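You operate a simulated robot arm through the tools that you are given. There is no shell and no other tool.

The job below is to be done with a simulated robot arm. You get a single attempt, and the scene is never put back.

Task
Switch the centrifuge on, set it as the card says and start it.
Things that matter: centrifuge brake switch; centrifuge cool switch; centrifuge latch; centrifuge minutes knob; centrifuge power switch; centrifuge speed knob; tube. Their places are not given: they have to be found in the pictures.

It is judged by the outcome, as a careful person would: the job done as asked, and still so three seconds after it is handed in. It fails if anything else is knocked over, pushed out of place, dropped, spilled or broken.

Robot
A 6-joint arm with a four-finger gripper, fixed in place. Base frame: the origin is at the foot of the arm, x ahead of it, y to its left, z up. Lengths are in mm, angles in degrees, forces in N, time in s.
With the tool pointing down near the work surface it reaches from about 180 to 660 mm from the base axis. Its first joint turns from -166.0 to 166.0 degrees. Payload 3.43 kg.
The TCP is the grasp point between the finger pads, 30 mm short of the fingertips. In the tool frame z runs along the fingers and y along their closing line. Largest opening 120 mm; the body of the gripper starts 85 mm behind the TCP.
Orientation is told as [roll, pitch, yaw] about the base's x, y, z axes, in that order, counted from this pose: with the fingers straight down and closing along the base's y, the tool's x points along the base's -x, its y along +y and its z along -z.

Tools
- The arm moves only by the tool nudge_tool. Its argument "targets" is a list of rows, each an object (a shift or turn left out is 0, a gripper value left out holds the last) with "dp": the shift along the tool's x, y, z in units of 50 mm (1.0 is 50 mm), a list of three; "dr": the turn, a rotation vector about the tool's x, y, z in units of 4 degrees (1.0 is 4 degrees), a list of three; "fingers": the gripper command, from -1 (shut) to 1 (fully open), values between in proportion. In form: [{"dp": [dx, dy, dz], "dr": [wx, wy, wz], "fingers": fingers}, ...]. A call has 1 to 20 rows; each row shifts and turns the commanded pose from where the row before left it, along the tool's axes as they then stand. A call with a number of a shift or a turn outside -1 to 1 is refused whole. Each row takes 0.2 s and may step no farther than 50 mm and 8.6 degrees from the row before; otherwise, or with a gripper value out of range, the whole call is refused. A pose out of reach is approached as far as the arm can. The call stops where the force on the tool passes 40 N (or 10 N more than at its start, if that is more) or the arm is blocked; 0.2 s more then pass. Each finger halts on what it meets, pressing with about 41 N; the grip force reading is that of the motor and also rises with nothing between the fingers. The clock runs only during rows and for 0.2 s after the last one: add rows that do not move to give the fingers time. It gives the time, the measured TCP pose, the force on the tool (base axes), the opening and the grip force at its end, in the units of the frame above (readings bear some noise), with the torque about the TCP (base axes, N m) and any sound that the robot's microphone picked up, and new pictures: "pictures" is both (left out), scene, wrist or none.
- Cameras (640 x 400 px; columns grow to the right, rows downward): "scene" is fixed at [228, 498.4, 1581.5]; the picture's right is [-1.00, -0.08, 0.00], its down [-0.03, 0.41, -0.91] and it looks along [0.07, -0.91, -0.41] (base axes); focal length 328 px, centre (320, 200). "wrist" rides on the gripper at [71, -17, -120] in the tool frame; the picture's right is [0.23, 0.97, 0.00], its down [-0.81, 0.19, -0.55] and it looks along [-0.54, 0.13, 0.83] (tool axes); focal length 275 px, centre (320, 200).
- slide_trunk(by): slides the trunk up (or, below 0, down) by that many mm; the arm rides with it, the base frame stays. It gives what a move gives, with no picture.
- probe_pixels(camera, pixels): for up to 12 pixels [column, row] of the newest picture of that camera ("zoom" is the newest enlarged one), the place [x, y, z] in the base frame of the surface seen there, good to about 2 mm, but the place of the scene camera against the robot may be out by one fixed shift of up to 12 mm in any direction. It takes no simulated time.
- inspect(camera, box): a new picture of the part [left, top, right, bottom] of that camera's present view, enlarged. It takes no simulated time.
- finish_job(): hands the job in; it is judged then, once.

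Unless the task says otherwise, let go and move clear before handing in.

The tools are called after "Call:" by a JSON object that holds its "fn" and its "kwargs". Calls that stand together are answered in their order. nudge_tool: Moves the arm, as the interface text tells. Its arguments: {"type":"object","properties":{"targets":{"type":"array"},"pictures":{"type":"string","enum":["both","scene","wrist","none"]}},"required":["targets"]} The other tools are called the same way: slide_trunk (by) slides the trunk up or down; probe_pixels (camera, pixels) gives the place of the surface under pixels of a picture; inspect (camera, box) takes an enlarged picture of a part of a camera's view; finish_job () hands the job in.

At the start:

```text
time_s: 0.0
eef_pos: [199.4, -435.1, 1185.3]
ee_rot: [0.0, 0.0, 0.0]
wrist_force: [-0.8, -0.4, -0.1]
wrist_torque: [-0.03, -0.03, 0.01]
grip_width: 119.9
finger_force: 0.1
trunk travel left (down, up): [-225.0, 215.0]
```

scene: 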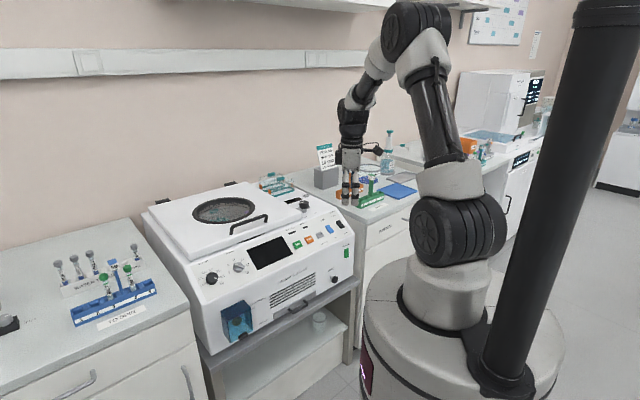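
wrist: 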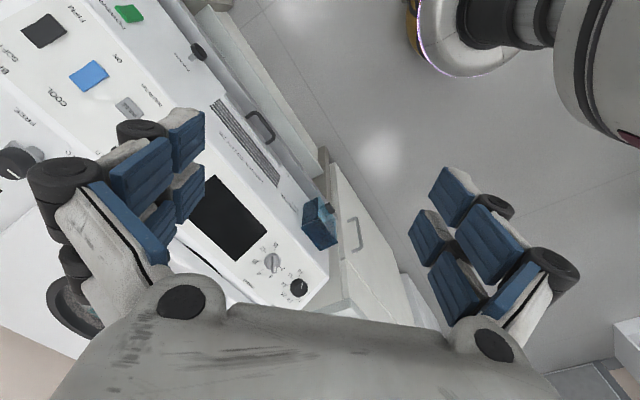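

The scene picture shows the centrifuge around (255,255), with knobs near (211,277) and (238,267), coloured switches near (297,244)-(330,228), and a card near (326,155). I'll enlarge these parts first.

Call:
{"fn": "inspect", "kwargs": {"camera": "scene", "box": [300, 130, 360, 180]}}

Call:
{"fn": "inspect", "kwargs": {"camera": "scene", "box": [180, 180, 370, 340]}}

Call:
{"fn": "inspect", "kwargs": {"camera": "wrist", "box": [0, 0, 360, 320]}}

```text
8.00 times, centred on (330, 155) of scene
```

zoom: 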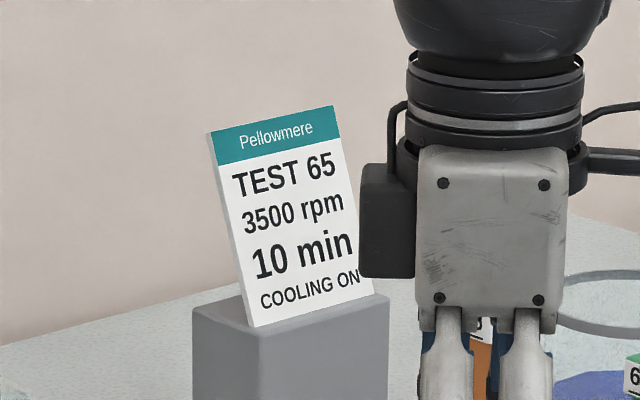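

```text
2.50 times, centred on (275, 260) of scene
```

zoom: 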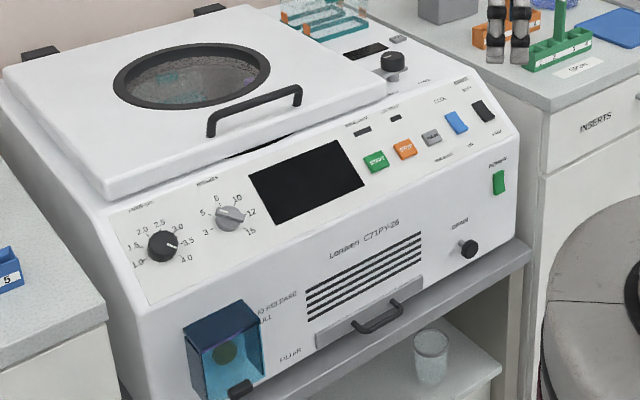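

```text
1.25 times, centred on (180, 160) of wrist
```

zoom: 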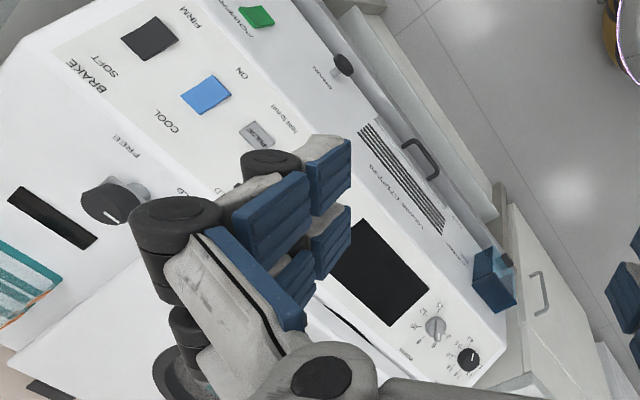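

The card reads TEST 65, 3500 rpm, 10 min, COOLING ON. Now I'll look closer at the panel's labels, latch and the knobs.

Call:
{"fn": "inspect", "kwargs": {"camera": "scene", "box": [195, 245, 275, 295]}}

Call:
{"fn": "inspect", "kwargs": {"camera": "scene", "box": [275, 210, 355, 260]}}

Call:
{"fn": "inspect", "kwargs": {"camera": "scene", "box": [270, 180, 334, 220]}}

Call:
{"fn": "inspect", "kwargs": {"camera": "scene", "box": [190, 190, 262, 235]}}

Call:
{"fn": "inspect", "kwargs": {"camera": "wrist", "box": [0, 0, 160, 100]}}

Call:
{"fn": "inspect", "kwargs": {"camera": "wrist", "box": [0, 100, 160, 200]}}

Call:
{"fn": "inspect", "kwargs": {"camera": "wrist", "box": [180, 220, 340, 320]}}

Call:
{"fn": "inspect", "kwargs": {"camera": "scene", "box": [340, 160, 440, 220]}}

Call:
{"fn": "inspect", "kwargs": {"camera": "scene", "box": [40, 230, 180, 335]}}

```text
8.00 times, centred on (235, 270) of scene
```

zoom: 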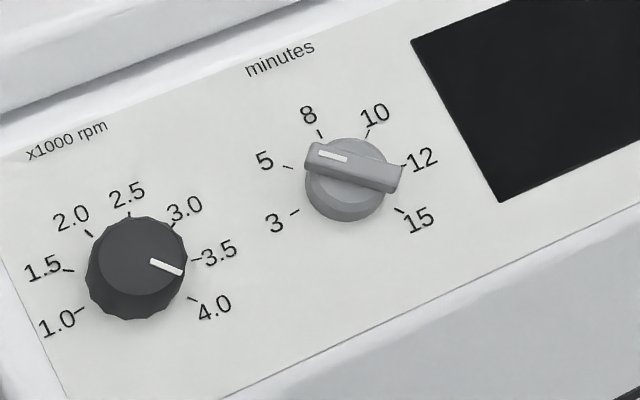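

```text
8.00 times, centred on (315, 235) of scene
```

zoom: 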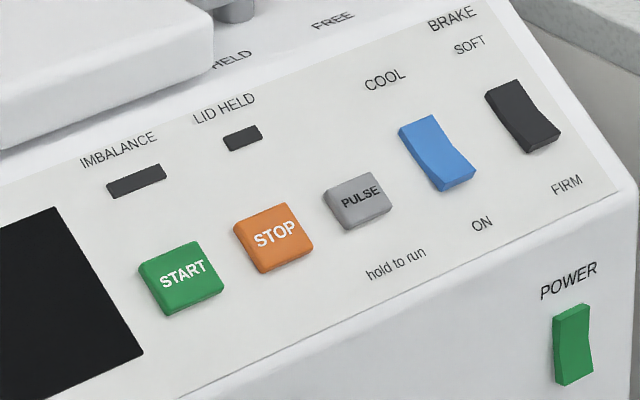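

```text
10.00 times, centred on (302, 200) of scene
```

zoom: 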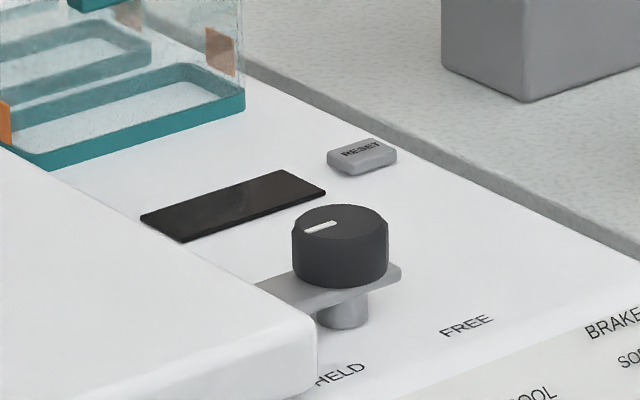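

```text
8.89 times, centred on (226, 212) of scene
```

zoom: 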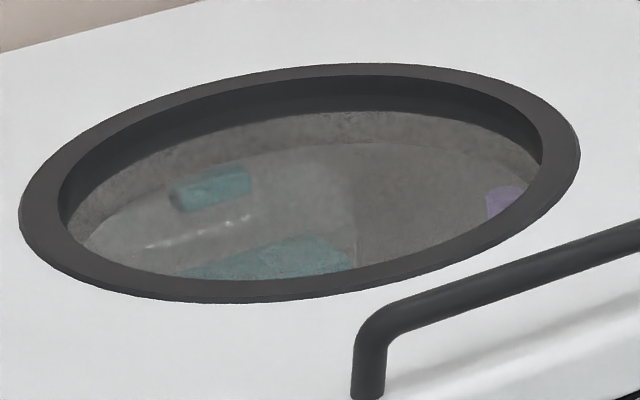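

```text
4.00 times, centred on (80, 50) of wrist
```

zoom: 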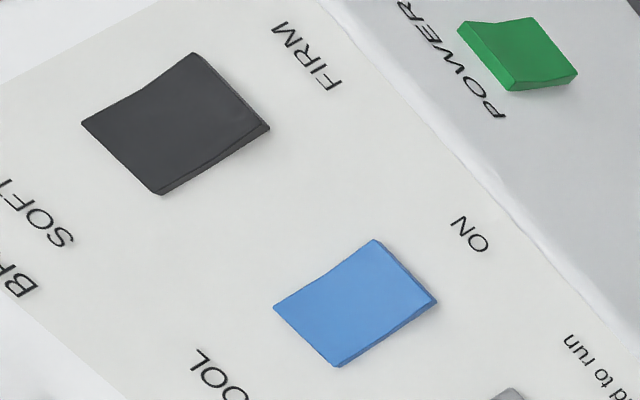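

```text
4.00 times, centred on (80, 150) of wrist
```

zoom: 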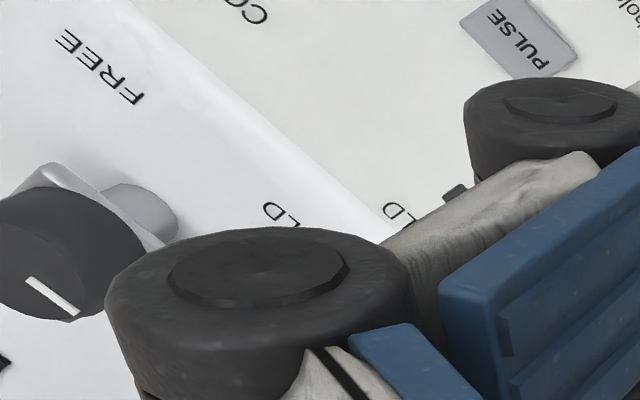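

```text
4.00 times, centred on (260, 270) of wrist
```

zoom: 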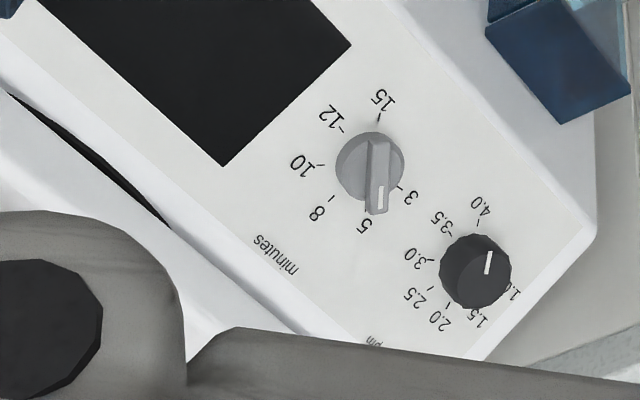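

```text
6.40 times, centred on (390, 190) of scene
```

zoom: 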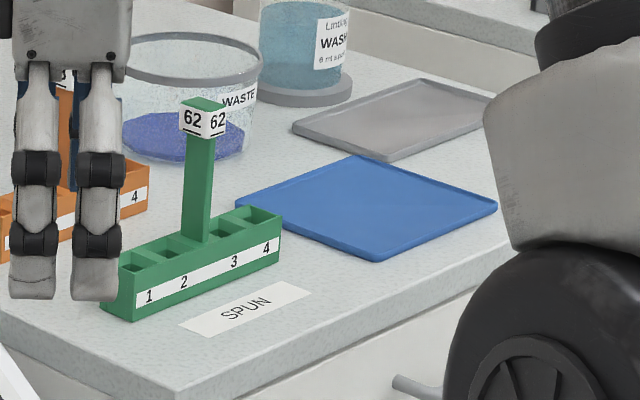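

```text
3.81 times, centred on (110, 282) of scene
```

zoom: 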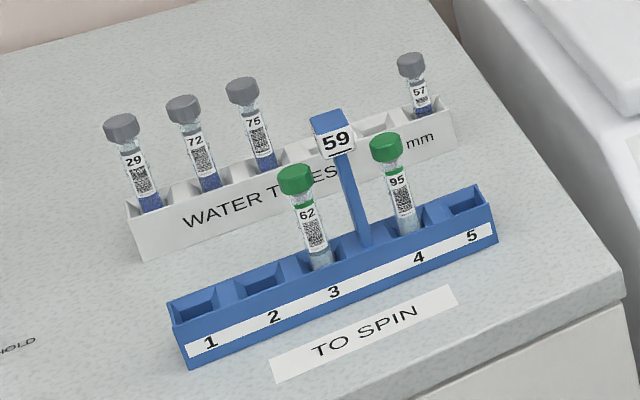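

The knob marks read 4.0 (speed) and 5 (minutes), so both need turning; the latch tongue looks to be over the lid. I'll probe the controls in the wrist and scene pictures.

Call:
{"fn": "probe_pixels", "kwargs": {"camera": "wrist", "pixels": [[44, 30], [130, 14], [89, 75.5], [125, 105], [275, 265], [300, 285], [230, 215], [270, 230], [320, 270], [275, 310], [15, 163], [200, 200]]}}

Call:
{"fn": "probe_pixels", "kwargs": {"camera": "scene", "pixels": [[297.6, 244.7], [309, 239.7], [319.8, 235], [329.7, 229], [340.3, 224.5], [346.5, 253], [238, 267.5], [212, 277.5], [250, 250], [268, 252], [300, 262], [304, 203]]}}

```text
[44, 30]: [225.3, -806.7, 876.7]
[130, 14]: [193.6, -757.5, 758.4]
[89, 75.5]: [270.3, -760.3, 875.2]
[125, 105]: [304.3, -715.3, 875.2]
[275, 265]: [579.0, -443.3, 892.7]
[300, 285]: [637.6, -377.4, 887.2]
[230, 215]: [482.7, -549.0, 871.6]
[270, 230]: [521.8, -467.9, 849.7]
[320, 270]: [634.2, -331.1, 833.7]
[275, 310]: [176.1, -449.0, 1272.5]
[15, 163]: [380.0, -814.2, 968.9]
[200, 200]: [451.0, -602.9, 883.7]
```

```text
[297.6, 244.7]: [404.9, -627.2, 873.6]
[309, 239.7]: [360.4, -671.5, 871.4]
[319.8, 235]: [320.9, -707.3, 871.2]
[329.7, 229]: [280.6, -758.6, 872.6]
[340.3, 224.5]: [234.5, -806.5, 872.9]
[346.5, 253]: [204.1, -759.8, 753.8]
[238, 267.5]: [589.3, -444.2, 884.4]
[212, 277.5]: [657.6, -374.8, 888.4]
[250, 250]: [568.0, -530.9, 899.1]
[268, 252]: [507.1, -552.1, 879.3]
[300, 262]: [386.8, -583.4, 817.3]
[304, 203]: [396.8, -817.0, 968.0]
```

Readings of both cameras agree within about 10 mm; the panel runs diagonally and slopes toward the robot. I'll probe flat spots of the panel and front face to fit their planes.

Call:
{"fn": "probe_pixels", "kwargs": {"camera": "scene", "pixels": [[198, 274], [207, 296], [226, 284], [222, 258], [242, 252.5], [272, 265.5], [295, 236], [312, 248], [330, 219], [345, 230], [255, 250], [278, 258]]}}

Call:
{"fn": "probe_pixels", "kwargs": {"camera": "scene", "pixels": [[215, 315], [250, 295], [330, 270], [345, 240], [348, 265], [334, 280], [208, 340], [310, 262], [346.5, 249], [346.5, 257], [334.5, 279], [240, 320]]}}

Call:
{"fn": "inspect", "kwargs": {"camera": "scene", "box": [330, 240, 362, 260]}}

```text
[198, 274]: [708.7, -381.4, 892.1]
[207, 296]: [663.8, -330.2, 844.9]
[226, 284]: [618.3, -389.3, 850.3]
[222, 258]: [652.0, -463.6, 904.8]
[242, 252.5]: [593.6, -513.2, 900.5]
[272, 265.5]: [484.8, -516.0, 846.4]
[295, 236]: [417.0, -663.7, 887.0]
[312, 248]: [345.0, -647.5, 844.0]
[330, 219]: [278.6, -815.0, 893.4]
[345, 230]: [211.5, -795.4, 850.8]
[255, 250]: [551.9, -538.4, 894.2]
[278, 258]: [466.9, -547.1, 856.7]
```

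```text
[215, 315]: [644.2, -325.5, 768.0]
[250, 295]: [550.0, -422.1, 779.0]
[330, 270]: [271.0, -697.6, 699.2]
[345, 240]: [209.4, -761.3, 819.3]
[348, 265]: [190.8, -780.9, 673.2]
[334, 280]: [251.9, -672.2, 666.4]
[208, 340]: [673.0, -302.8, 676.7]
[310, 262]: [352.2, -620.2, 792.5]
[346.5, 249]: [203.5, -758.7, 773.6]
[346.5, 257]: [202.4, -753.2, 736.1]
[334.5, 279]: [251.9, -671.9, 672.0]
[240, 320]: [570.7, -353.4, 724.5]
```

```text
16.00 times, centred on (346, 250) of scene
```

zoom: 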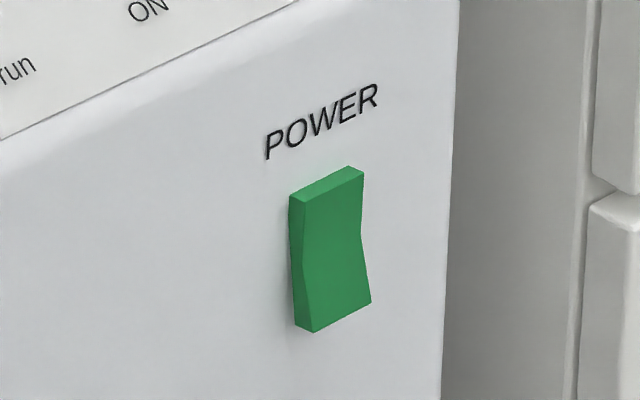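

The front face lies at about 45° and the panel slopes about 35°. Now I'll probe the rockers' two halves (cool, brake, power), latch tongue and lid to read their states.

Call:
{"fn": "probe_pixels", "kwargs": {"camera": "scene", "pixels": [[326.9, 225.8], [329.5, 229.5], [331.9, 231.6], [338.1, 222.2], [340.3, 225], [342.5, 226.9], [346.3, 249.3], [346.5, 252.5], [346.8, 256.2], [294, 245], [301.5, 243.5], [297, 240]]}}

Call:
{"fn": "inspect", "kwargs": {"camera": "scene", "box": [322, 212, 354, 232]}}

Call:
{"fn": "inspect", "kwargs": {"camera": "scene", "box": [284, 192, 324, 217]}}

Call:
{"fn": "inspect", "kwargs": {"camera": "wrist", "box": [0, 130, 64, 170]}}

```text
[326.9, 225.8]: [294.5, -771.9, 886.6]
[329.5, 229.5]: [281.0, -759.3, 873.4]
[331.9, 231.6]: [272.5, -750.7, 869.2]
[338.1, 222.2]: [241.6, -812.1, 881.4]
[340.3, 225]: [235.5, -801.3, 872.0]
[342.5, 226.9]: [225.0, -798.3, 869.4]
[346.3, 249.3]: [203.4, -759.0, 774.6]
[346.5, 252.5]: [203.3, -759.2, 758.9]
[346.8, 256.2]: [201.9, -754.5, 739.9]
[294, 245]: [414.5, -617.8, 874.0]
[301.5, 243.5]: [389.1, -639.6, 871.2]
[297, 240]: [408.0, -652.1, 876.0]
```

```text
16.00 times, centred on (338, 222) of scene
```

zoom: 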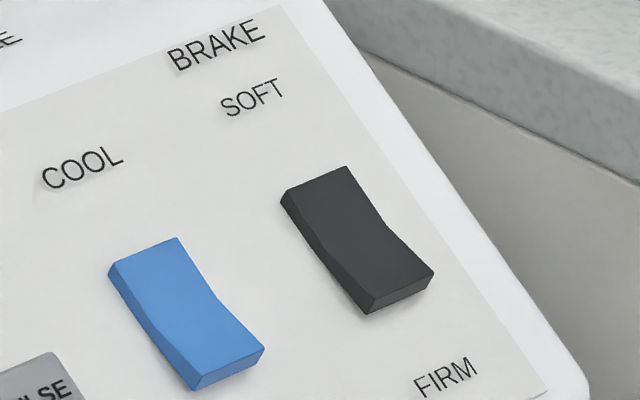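

```text
16.00 times, centred on (304, 204) of scene
```

zoom: 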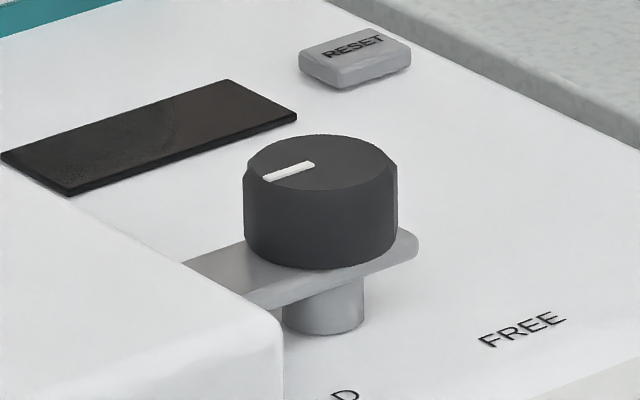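

```text
10.00 times, centred on (32, 150) of wrist
```

zoom: 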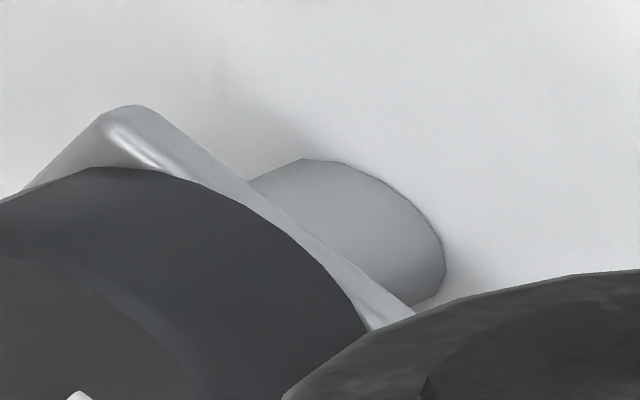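

Cool is off (lower half stands proud) and brake is on SOFT, which the card doesn't mention. I'll probe the latch tongue, lid and labels to judge whether the lid is held.

Call:
{"fn": "probe_pixels", "kwargs": {"camera": "scene", "pixels": [[304.5, 202.5], [308.8, 207.3], [300, 209.5], [298, 209], [292, 212], [299.5, 214], [304.3, 211.5], [316.5, 212.5], [305.8, 216.6], [290, 208], [312, 195.8], [286, 202]]}}

Call:
{"fn": "inspect", "kwargs": {"camera": "wrist", "box": [0, 110, 96, 170]}}

```text
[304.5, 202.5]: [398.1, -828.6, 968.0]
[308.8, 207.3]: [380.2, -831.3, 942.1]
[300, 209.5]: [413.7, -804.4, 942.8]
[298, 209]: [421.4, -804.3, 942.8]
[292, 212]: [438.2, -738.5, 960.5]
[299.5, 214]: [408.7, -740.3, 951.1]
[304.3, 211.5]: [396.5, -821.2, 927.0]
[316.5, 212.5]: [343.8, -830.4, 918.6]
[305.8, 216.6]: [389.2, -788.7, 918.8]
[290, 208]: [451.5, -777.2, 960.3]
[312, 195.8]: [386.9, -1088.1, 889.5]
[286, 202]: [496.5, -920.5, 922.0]
```

```text
6.67 times, centred on (48, 140) of wrist
```

zoom: 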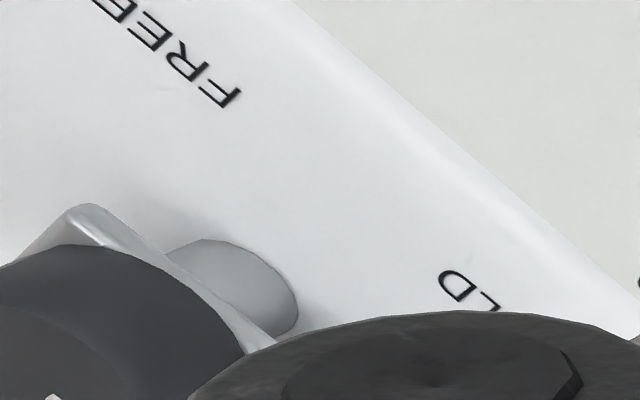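

The tongue top is at z≈942, below the lid top at 960, pointing left toward the lid, so it probably sits in the lid's catch. I'll begin by moving the arm toward the power switch, first turning the tool so it faces the front, and look from there.

Call:
{"fn": "probe_pixels", "kwargs": {"camera": "scene", "pixels": [[303.6, 201.8], [300.8, 202.6], [300, 204], [308, 202], [304, 200.3], [304.5, 206], [302, 218.5], [312, 214.5], [320.5, 210.5]]}}

Call:
{"fn": "nudge_tool", "kwargs": {"targets": [{"dp": [0, 0, 0], "fingers": -1}, {"dp": [0, 0, 0], "fingers": -1}, {"dp": [0, 0, 0], "fingers": -1}, {"dp": [0, 0, 0], "fingers": -1}, {"dp": [0, 0, 0], "fingers": -1}, {"dp": [0, 0, 0], "fingers": -1}, {"dp": [0, 0, 0], "fingers": -1}]}}

```text
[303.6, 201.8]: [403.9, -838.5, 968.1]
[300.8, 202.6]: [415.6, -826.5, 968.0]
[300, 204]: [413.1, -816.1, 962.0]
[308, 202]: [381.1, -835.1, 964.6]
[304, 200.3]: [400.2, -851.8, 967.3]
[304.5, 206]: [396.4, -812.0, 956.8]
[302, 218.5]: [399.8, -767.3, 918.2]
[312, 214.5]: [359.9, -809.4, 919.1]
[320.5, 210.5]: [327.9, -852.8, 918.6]
```

```text
time_s: 1.6
eef_pos: [197.5, -436.2, 1186.6]
ee_rot: [0.0, 0.0, 0.0]
wrist_force: [-0.1, -0.1, -0.4]
wrist_torque: [-0.01, 0.03, 0.03]
grip_width: 0.0
finger_force: 5.6
trunk travel left (down, up): [-225.0, 215.0]
```

scene: 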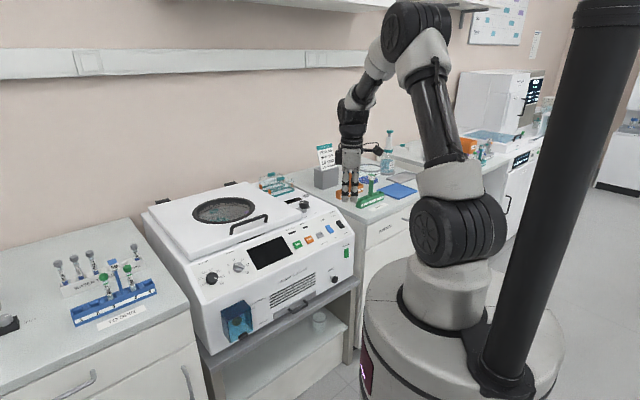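
wrist: 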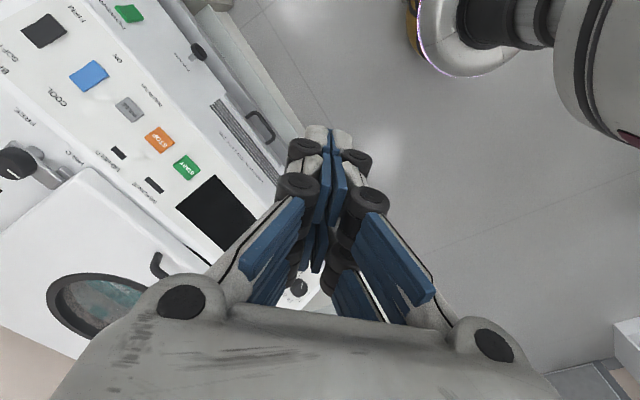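

With fingers shut the wrist view now shows START (186,167), STOP (160,139), latch (15,163) and the lid window clearly. I'll enlarge the latch and window.

Call:
{"fn": "inspect", "kwargs": {"camera": "wrist", "box": [0, 130, 112, 200]}}

Call:
{"fn": "inspect", "kwargs": {"camera": "wrist", "box": [40, 260, 160, 335]}}

Call:
{"fn": "probe_pixels", "kwargs": {"camera": "wrist", "pixels": [[186, 167], [160, 139], [130, 109], [89, 75], [44, 31], [130, 13], [15, 163], [60, 180], [125, 185], [50, 150], [45, 165], [75, 165]]}}

```text
5.71 times, centred on (56, 165) of wrist
```

zoom: 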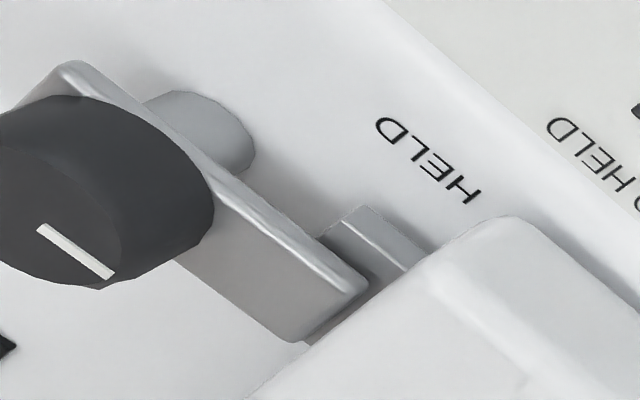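

```text
5.33 times, centred on (100, 298) of wrist
```

zoom: 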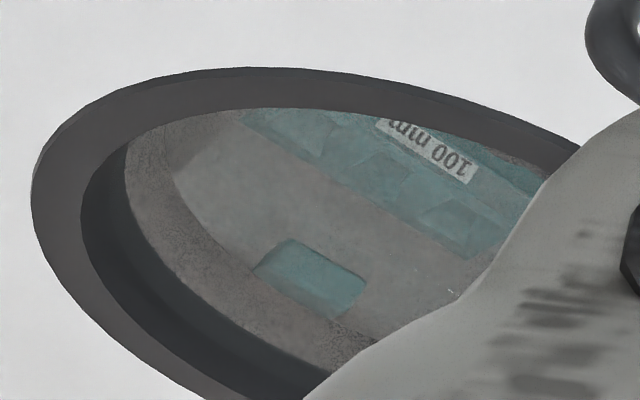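

```text
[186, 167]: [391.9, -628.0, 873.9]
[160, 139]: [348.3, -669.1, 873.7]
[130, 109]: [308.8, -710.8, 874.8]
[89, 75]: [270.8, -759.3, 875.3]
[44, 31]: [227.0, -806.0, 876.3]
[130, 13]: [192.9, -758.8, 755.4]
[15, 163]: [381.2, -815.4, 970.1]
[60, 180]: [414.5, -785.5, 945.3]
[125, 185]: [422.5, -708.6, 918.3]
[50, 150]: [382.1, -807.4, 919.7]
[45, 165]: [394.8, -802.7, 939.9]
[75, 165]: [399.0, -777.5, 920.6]
```

The tongue lies over the lid's catch at HELD, so the lid is held already. I'll turn the tool 45° in yaw so its y axis runs along the panel.

Call:
{"fn": "nudge_tool", "kwargs": {"targets": [{"dr": [0, 0, 0.9375]}, {"dr": [0, 0, 0.9375]}, {"dr": [0, 0, 0.9375]}, {"dr": [0, 0, 0.9375]}, {"dr": [0, 0, 0.9375]}, {"dr": [0, 0, 0.9375]}, {"dr": [0, 0, 0.9375]}, {"dr": [0, 0, 0.9375]}, {"dr": [0, 0, 0.9375]}, {"dr": [0, 0, 0.9375]}, {"dr": [0, 0, 0.9375]}, {"dr": [0, 0, 0.9375]}], "pictures": "both"}}

```text
time_s: 4.2
eef_pos: [198.2, -436.0, 1185.4]
ee_rot: [0.0, 0.0, -45.1]
wrist_force: [-0.4, -0.5, -0.1]
wrist_torque: [0.0, -0.04, 0.0]
grip_width: 0.1
finger_force: 33.8
trunk travel left (down, up): [-225.0, 215.0]
```

scene: 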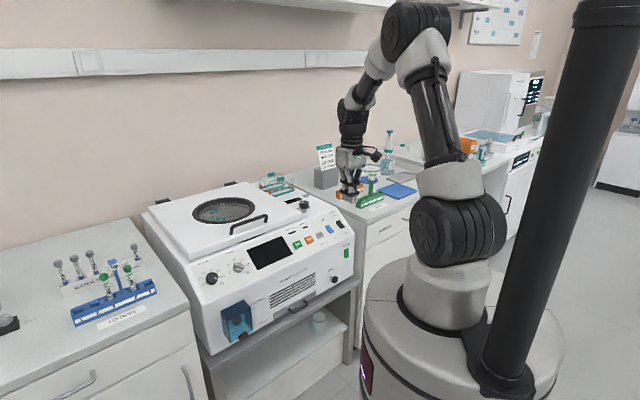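
wrist: 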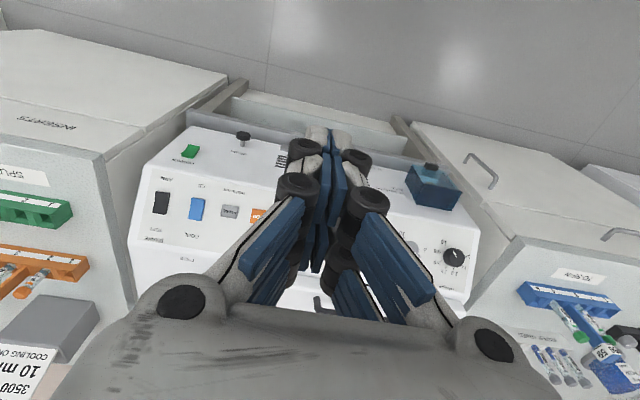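

The wrist view confirms alignment: power switch at (190,152), rockers at (161,203) and (196,210). I'll shift right (tool -y) toward the power switch and down, watching the arm.

Call:
{"fn": "nudge_tool", "kwargs": {"targets": [{"dp": [0, -0.773, 0.617]}, {"dp": [0, -0.773, 0.617]}, {"dp": [0, -0.773, 0.617]}, {"dp": [0, -0.773, 0.617]}, {"dp": [0, -0.773, 0.617]}, {"dp": [0, -0.773, 0.617]}, {"dr": [0, -1, 0]}, {"dr": [0, -1, 0]}, {"dr": [0, -1, 0]}, {"dr": [0, -1, 0]}, {"dr": [0, -1, 0]}, {"dr": [0, -1, 0]}, {"dr": [0, -1, 0]}, {"dr": [0, -1, 0]}, {"dr": [0, -0.75, 0]}], "pictures": "both"}}

```text
time_s: 7.4
eef_pos: [33.7, -599.6, 1000.0]
ee_rot: [0.0, -35.1, -45.1]
wrist_force: [-0.6, -0.1, -0.6]
wrist_torque: [-0.02, -0.03, 0.0]
grip_width: 0.2
finger_force: 33.4
trunk travel left (down, up): [-225.0, 215.0]
```

scene: 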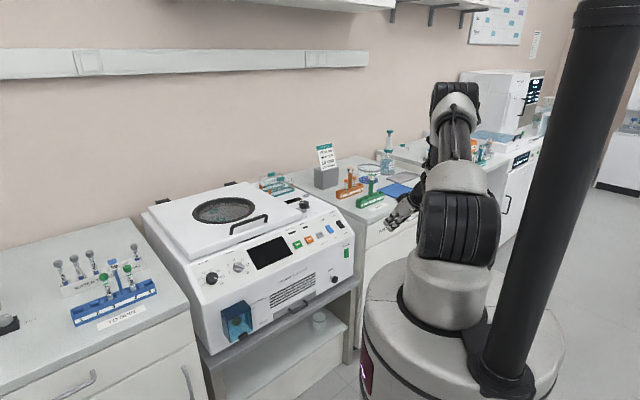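
wrist: 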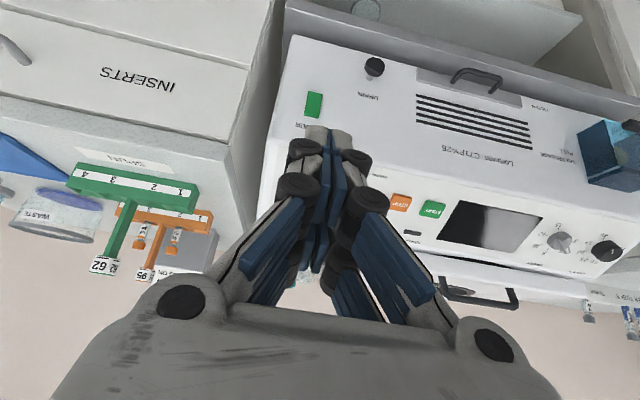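

The tool is now at the panel's tilt. I'll probe the power switch at (314,105) and the visible controls from this closer view.

Call:
{"fn": "probe_pixels", "kwargs": {"camera": "wrist", "pixels": [[315, 96], [314, 104], [311, 114], [298, 104], [330, 104], [432, 208], [400, 203], [558, 241], [605, 251], [520, 195], [375, 180], [385, 100]]}}

Call:
{"fn": "inspect", "kwargs": {"camera": "wrist", "box": [280, 80, 344, 120]}}

Call:
{"fn": "inspect", "kwargs": {"camera": "wrist", "box": [520, 200, 640, 275]}}

```text
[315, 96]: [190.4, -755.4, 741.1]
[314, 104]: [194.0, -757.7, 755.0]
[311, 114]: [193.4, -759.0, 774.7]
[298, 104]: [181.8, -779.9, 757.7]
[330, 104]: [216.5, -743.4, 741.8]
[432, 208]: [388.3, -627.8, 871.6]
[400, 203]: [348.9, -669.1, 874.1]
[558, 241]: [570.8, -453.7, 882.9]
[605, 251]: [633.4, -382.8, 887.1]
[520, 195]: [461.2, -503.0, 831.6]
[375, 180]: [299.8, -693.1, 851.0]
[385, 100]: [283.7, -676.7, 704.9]
```

```text
10.00 times, centred on (312, 100) of wrist
```

zoom: 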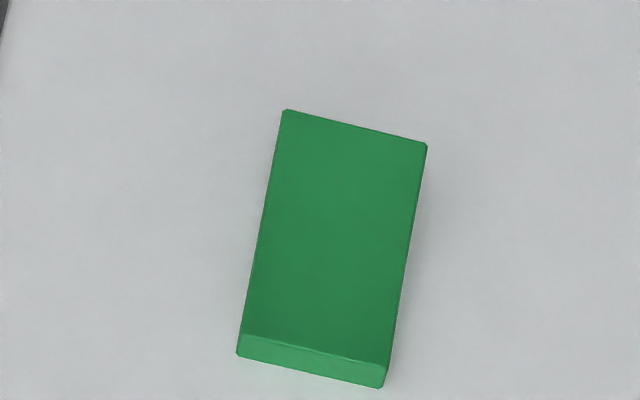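

```text
5.33 times, centred on (580, 238) of wrist
```

zoom: 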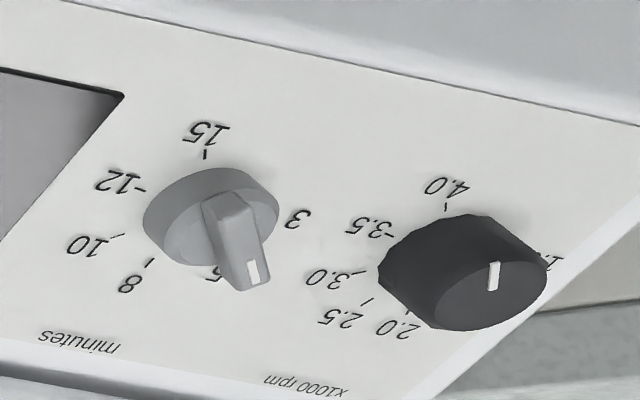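

The power rocker's lower end (z≈741) stands 4–5 mm prouder than its top, so pressing the lower half should switch it on. I'll tilt the tool a further 55° to face the front squarely.

Call:
{"fn": "nudge_tool", "kwargs": {"targets": [{"dr": [0, -1, 0]}, {"dr": [0, -1, 0]}, {"dr": [0, -1, 0]}, {"dr": [0, -1, 0]}, {"dr": [0, -1, 0]}, {"dr": [0, -1, 0]}, {"dr": [0, -1, 0]}, {"dr": [0, -1, 0]}, {"dr": [0, -1, 0]}, {"dr": [0, -1, 0]}, {"dr": [0, -1, 0]}, {"dr": [0, -1, 0]}, {"dr": [0, -1, 0]}, {"dr": [0, -0.75, 0]}], "pictures": "both"}}

```text
time_s: 10.4
eef_pos: [34.1, -598.0, 999.9]
ee_rot: [-173.5, -89.9, 128.6]
wrist_force: [0.6, 0.3, -0.5]
wrist_torque: [-0.01, -0.02, -0.01]
grip_width: 0.0
finger_force: 33.6
trunk travel left (down, up): [-225.0, 215.0]
```

scene: 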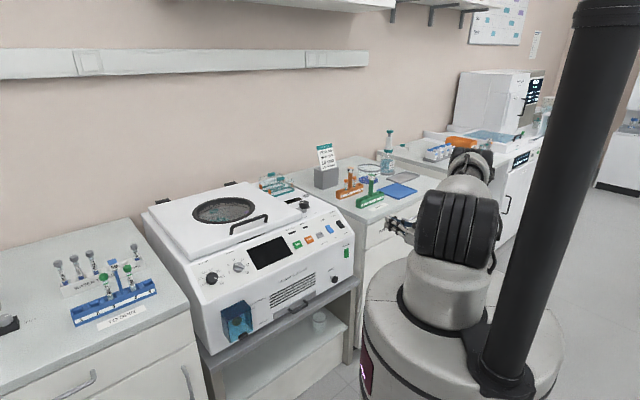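
wrist: 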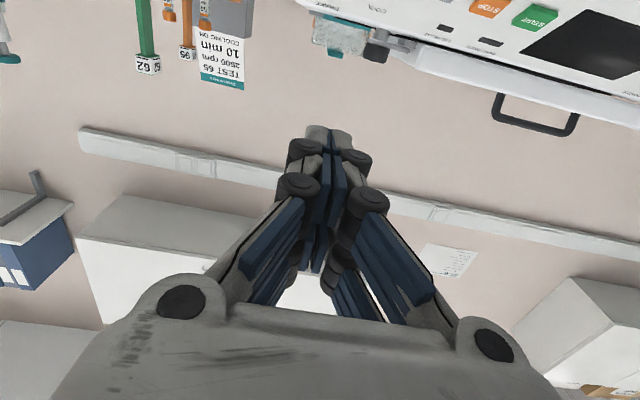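

The tool is horizontal and facing the centrifuge front. I'll go down and forward to stand about 50 mm off the power switch.

Call:
{"fn": "nudge_tool", "kwargs": {"targets": [{"dp": [0.857, 0, 0.467]}, {"dp": [0.857, 0, 0.467]}, {"dp": [0.857, 0, 0.467]}, {"dp": [0.857, 0, 0.467]}, {"dp": [0.857, 0, 0.467]}, {"dp": [0.857, 0, 0.467]}], "pictures": "both"}}

```text
time_s: 11.8
eef_pos: [134.0, -641.5, 838.1]
ee_rot: [2.0, -89.9, -47.0]
wrist_force: [-0.1, 0.5, -0.6]
wrist_torque: [0.01, 0.04, -0.02]
grip_width: 0.0
finger_force: 33.4
out of reach, approached as far as the arm can: row 4, 5, 6
trunk travel left (down, up): [-225.0, 215.0]
```

scene: 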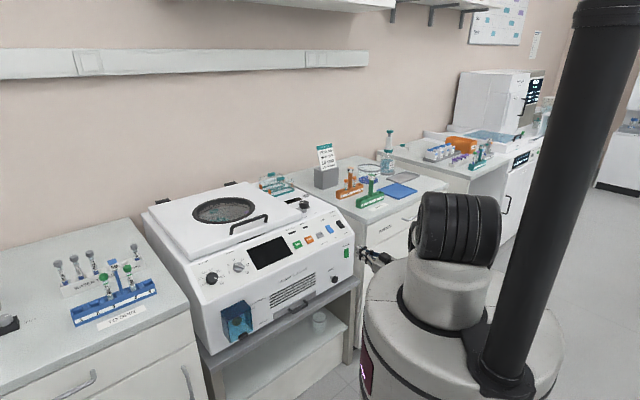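
wrist: 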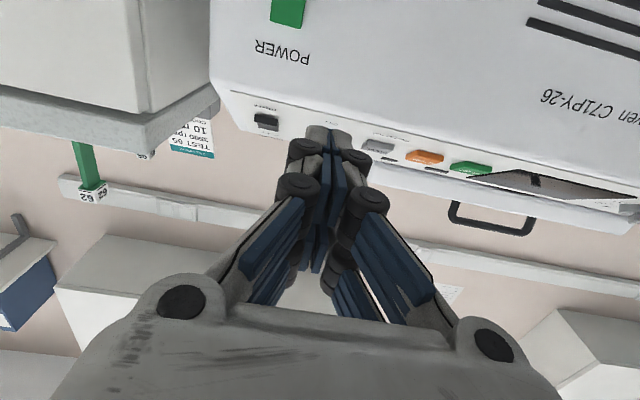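

The pose is out of reach this low with the arm's shoulder so high; the TCP stopped at z=838. I'll check the platform's extent, then lower the trunk instead.

Call:
{"fn": "probe_pixels", "kwargs": {"camera": "scene", "pixels": [[380, 300], [370, 320], [400, 330], [440, 230], [425, 262], [378, 256], [350, 290], [320, 300], [365, 250], [395, 270]]}}

Call:
{"fn": "inspect", "kwargs": {"camera": "scene", "box": [320, 210, 480, 310]}}

```text
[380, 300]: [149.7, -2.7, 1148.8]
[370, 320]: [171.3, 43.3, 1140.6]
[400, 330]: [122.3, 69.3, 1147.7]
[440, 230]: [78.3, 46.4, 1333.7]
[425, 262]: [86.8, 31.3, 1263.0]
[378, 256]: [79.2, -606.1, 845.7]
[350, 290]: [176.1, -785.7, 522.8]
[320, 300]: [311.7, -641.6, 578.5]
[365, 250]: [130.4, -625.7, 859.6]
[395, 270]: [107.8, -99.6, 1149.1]
```

```text
4.00 times, centred on (400, 260) of scene
```

zoom: 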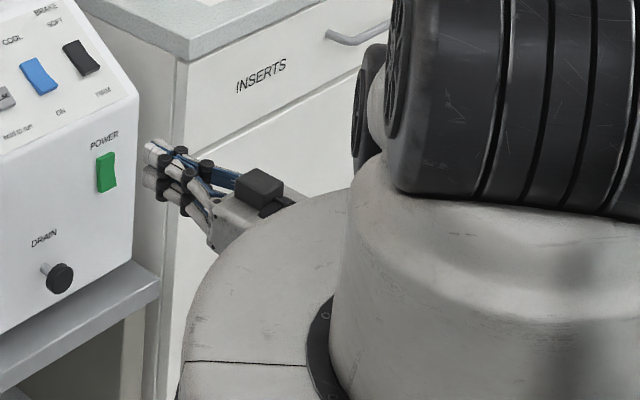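

The arm's platform is at z≈1149, so everything here is far below the shoulder; lowering the trunk fully will help. First I'll lift the tool about 135 mm so it stays at a sensible height.

Call:
{"fn": "nudge_tool", "kwargs": {"targets": [{"dp": [-0.9, 0, -0.1]}, {"dp": [-0.9, 0, -0.1]}, {"dp": [-0.9, 0, -0.1]}], "pictures": "none"}}

Call:
{"fn": "slide_trunk", "kwargs": {"by": -100}}

```text
time_s: 12.6
eef_pos: [123.5, -628.7, 974.0]
ee_rot: [10.3, -90.1, -55.4]
wrist_force: [0.8, 0.0, 0.6]
wrist_torque: [-0.05, -0.02, -0.01]
grip_width: 0.0
finger_force: 33.0
trunk travel left (down, up): [-225.0, 215.0]
```

```text
time_s: 13.9
eef_pos: [123.6, -630.3, 874.1]
ee_rot: [-136.1, -90.0, 91.0]
wrist_force: [0.6, 0.4, -0.4]
wrist_torque: [0.0, 0.01, 0.0]
grip_width: 0.0
finger_force: 33.2
trunk travel left (down, up): [-125.0, 315.0]
```

The trunk lowered cleanly by 100 with the tool at z=874. I'll lower the remaining 125 mm.

Call:
{"fn": "slide_trunk", "kwargs": {"by": -125}}

Call:
{"fn": "nudge_tool", "kwargs": {"targets": [{"dp": [0, -0.82, 0]}], "pictures": "both"}}

```text
time_s: 15.5
eef_pos: [122.7, -629.3, 749.2]
ee_rot: [-136.7, -90.0, 91.9]
wrist_force: [-0.6, -0.2, -0.6]
wrist_torque: [0.03, 0.0, 0.02]
grip_width: 0.0
finger_force: 32.8
trunk travel left (down, up): [0.0, 440.0]
```

```text
time_s: 15.9
eef_pos: [93.0, -657.3, 748.7]
ee_rot: [69.8, -90.0, -114.8]
wrist_force: [0.1, -0.2, 0.4]
wrist_torque: [-0.01, 0.03, -0.04]
grip_width: 0.0
finger_force: 33.7
trunk travel left (down, up): [0.0, 440.0]
```

scene: 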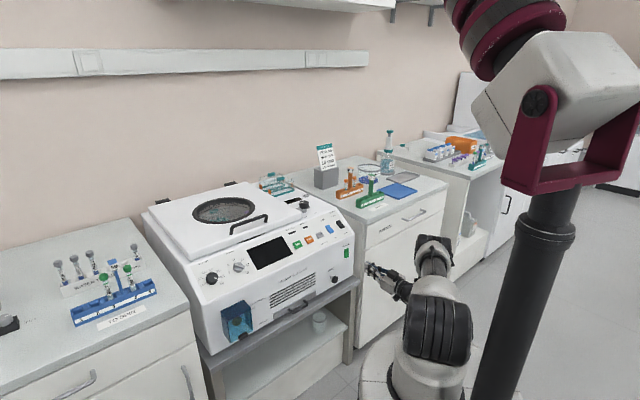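
wrist: 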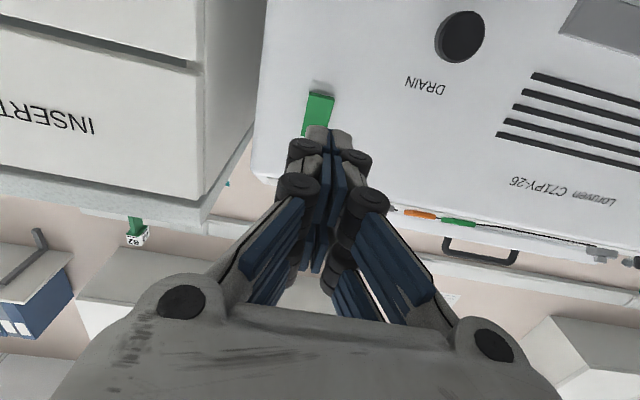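

The tool is now level with the power switch (green at (318,107)). I'll probe its ends again from here to place the press.

Call:
{"fn": "probe_pixels", "kwargs": {"camera": "wrist", "pixels": [[322, 93], [321, 98], [319, 106], [317, 115], [315, 124], [308, 105], [330, 107], [322, 80], [350, 100], [290, 100]]}}

Call:
{"fn": "inspect", "kwargs": {"camera": "wrist", "box": [288, 75, 352, 115]}}

```text
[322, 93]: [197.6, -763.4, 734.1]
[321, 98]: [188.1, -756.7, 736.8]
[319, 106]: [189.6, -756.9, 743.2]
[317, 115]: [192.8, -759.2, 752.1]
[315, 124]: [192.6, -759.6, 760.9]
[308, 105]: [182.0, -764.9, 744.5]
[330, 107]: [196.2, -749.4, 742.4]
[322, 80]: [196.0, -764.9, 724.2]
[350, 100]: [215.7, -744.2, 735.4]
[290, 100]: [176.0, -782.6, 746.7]
```

```text
10.00 times, centred on (320, 95) of wrist
```

zoom: 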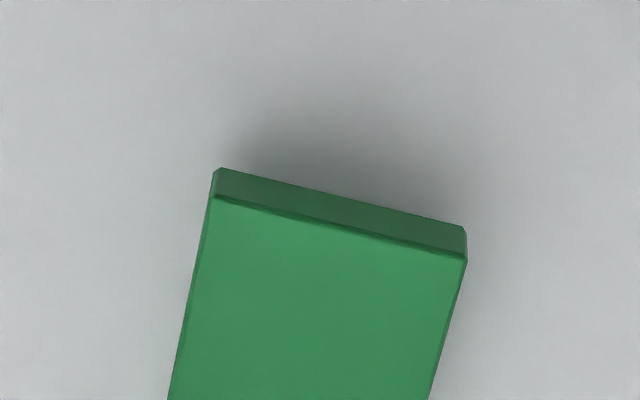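

The rocker spans z≈735–777 at u centre −401 with its lower edge at v≈−668. I'll align to z≈743 and approach to ~12 mm from it.

Call:
{"fn": "nudge_tool", "kwargs": {"targets": [{"dp": [0.11, -0.04, 0]}, {"dp": [0, 0, 0.8]}, {"dp": [0, 0, 0.8]}, {"dp": [0, 0, 0.3]}], "pictures": "both"}}

```text
time_s: 16.9
eef_pos: [160.1, -728.7, 743.2]
ee_rot: [143.4, -90.0, 171.4]
wrist_force: [0.4, 1.0, 1.2]
wrist_torque: [0.02, 0.02, -0.01]
grip_width: 0.0
finger_force: 33.1
trunk travel left (down, up): [0.0, 440.0]
```

scene: 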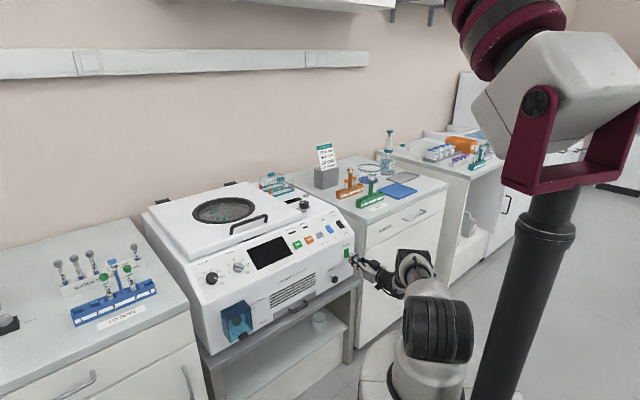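
wrist: 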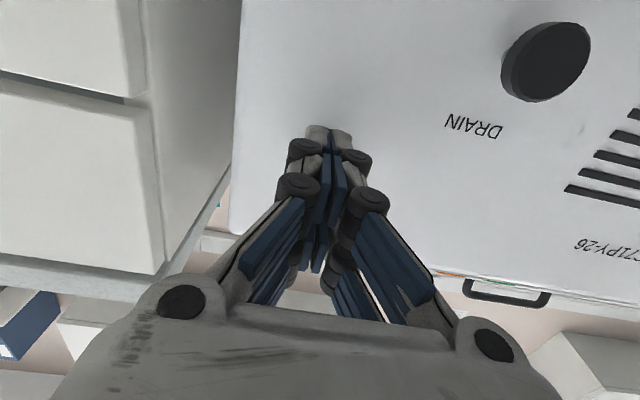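

The fingertips are about 10 mm from the rocker, which they now hide. I'll press slowly, 1.5 mm per row.

Call:
{"fn": "nudge_tool", "kwargs": {"targets": [{"dp": [0, 0, 0.04]}, {"dp": [0, 0, 0.04]}, {"dp": [0, 0, 0.04]}, {"dp": [0, 0, 0.03]}, {"dp": [0, 0, 0.03]}, {"dp": [0, 0, 0.03]}, {"dp": [0, 0, 0.03]}, {"dp": [0, 0, 0.03]}, {"dp": [0, 0, 0.03]}], "pictures": "both"}}

```text
time_s: 18.9
eef_pos: [170.5, -738.9, 742.9]
ee_rot: [45.4, -89.9, -90.4]
wrist_force: [-1.7, 1.2, -0.8]
wrist_torque: [0.02, 0.0, 0.02]
grip_width: 6.1
finger_force: 33.4
trunk travel left (down, up): [0.0, 440.0]
```

scene: 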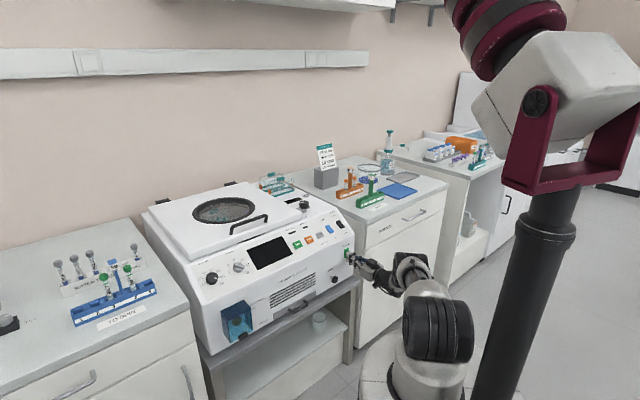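
wrist: 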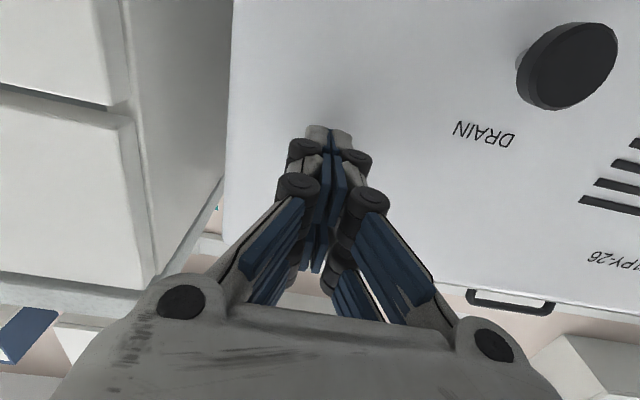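

There's only light force so far (fingertips at v≈−673). I'll press on a bit deeper.

Call:
{"fn": "nudge_tool", "kwargs": {"targets": [{"dp": [0, 0, 0.03]}, {"dp": [0, 0, 0.03]}, {"dp": [0, 0, 0.03]}, {"dp": [0, 0, 0.03]}], "pictures": "both"}}

```text
time_s: 19.9
eef_pos: [170.7, -738.8, 744.0]
ee_rot: [166.0, -89.8, 149.0]
wrist_force: [-10.9, 21.8, 9.3]
wrist_torque: [-0.47, -0.28, 0.24]
grip_width: 5.8
finger_force: 34.0
trunk travel left (down, up): [0.0, 440.0]
stopped in row 4: the force on the tool passed its limit at 43 N (the readings are from after the stop); the commanded pose is now the measured one
```

scene: 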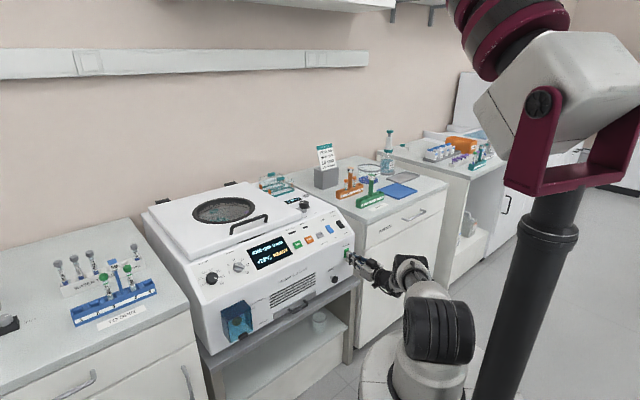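
wrist: 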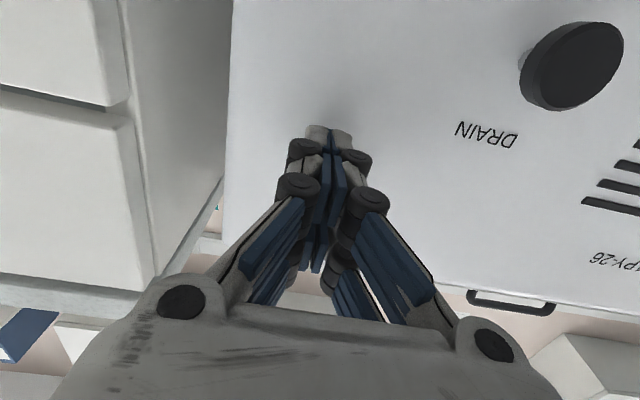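

The display has lit up, so the power is on. I'll read the display and lamps, and back the tool away from the switch.

Call:
{"fn": "inspect", "kwargs": {"camera": "scene", "box": [240, 225, 320, 275]}}

Call:
{"fn": "nudge_tool", "kwargs": {"targets": [{"dp": [0, 0, -0.2]}, {"dp": [0, 0, -0.6]}, {"dp": [0, 0, -1]}], "pictures": "both"}}

Call:
{"fn": "inspect", "kwargs": {"camera": "scene", "box": [275, 210, 355, 260]}}

```text
8.00 times, centred on (280, 250) of scene
```

zoom: 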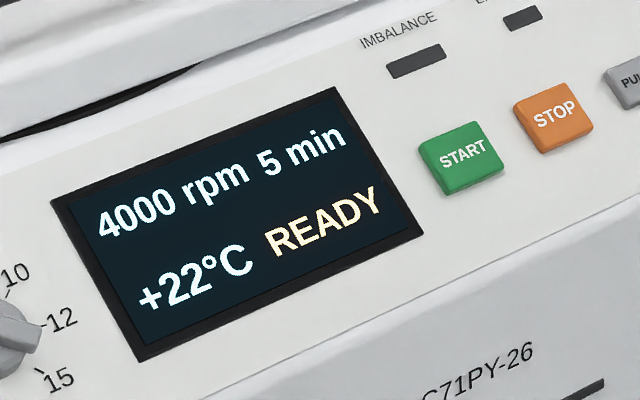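

```text
time_s: 20.7
eef_pos: [109.6, -679.1, 741.0]
ee_rot: [33.1, -89.9, -78.3]
wrist_force: [1.0, 0.6, 0.5]
wrist_torque: [-0.04, 0.0, -0.02]
grip_width: 0.3
finger_force: 33.7
trunk travel left (down, up): [0.0, 440.0]
```

scene: 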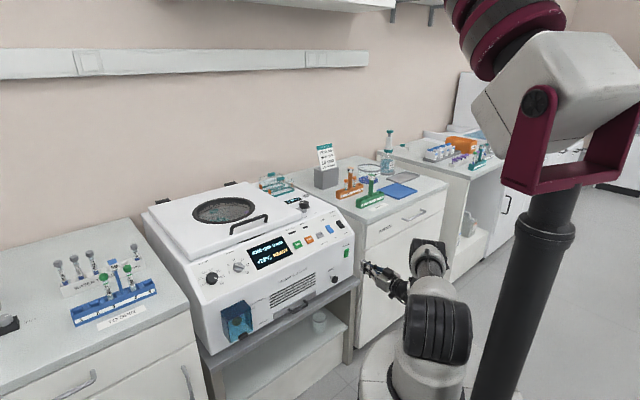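
wrist: 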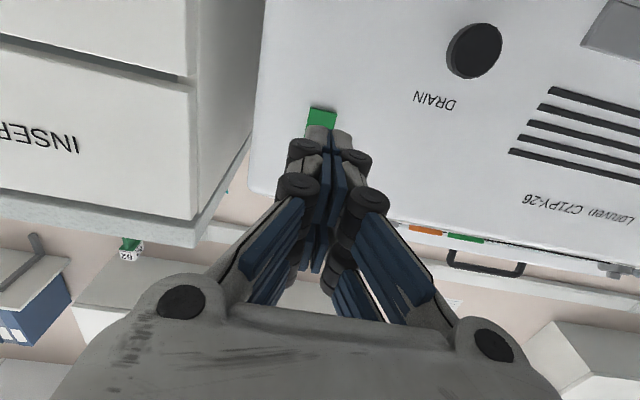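

```text
8.00 times, centred on (315, 235) of scene
```

zoom: 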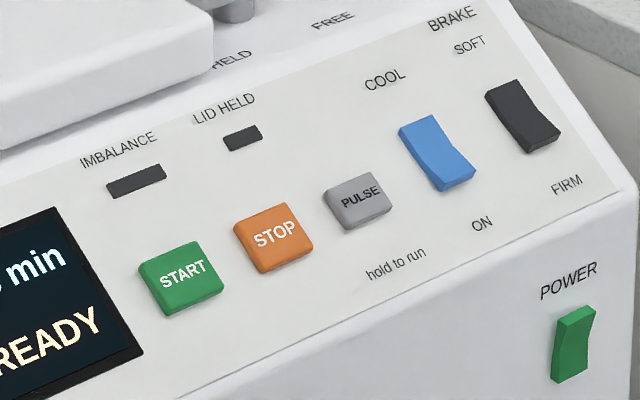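

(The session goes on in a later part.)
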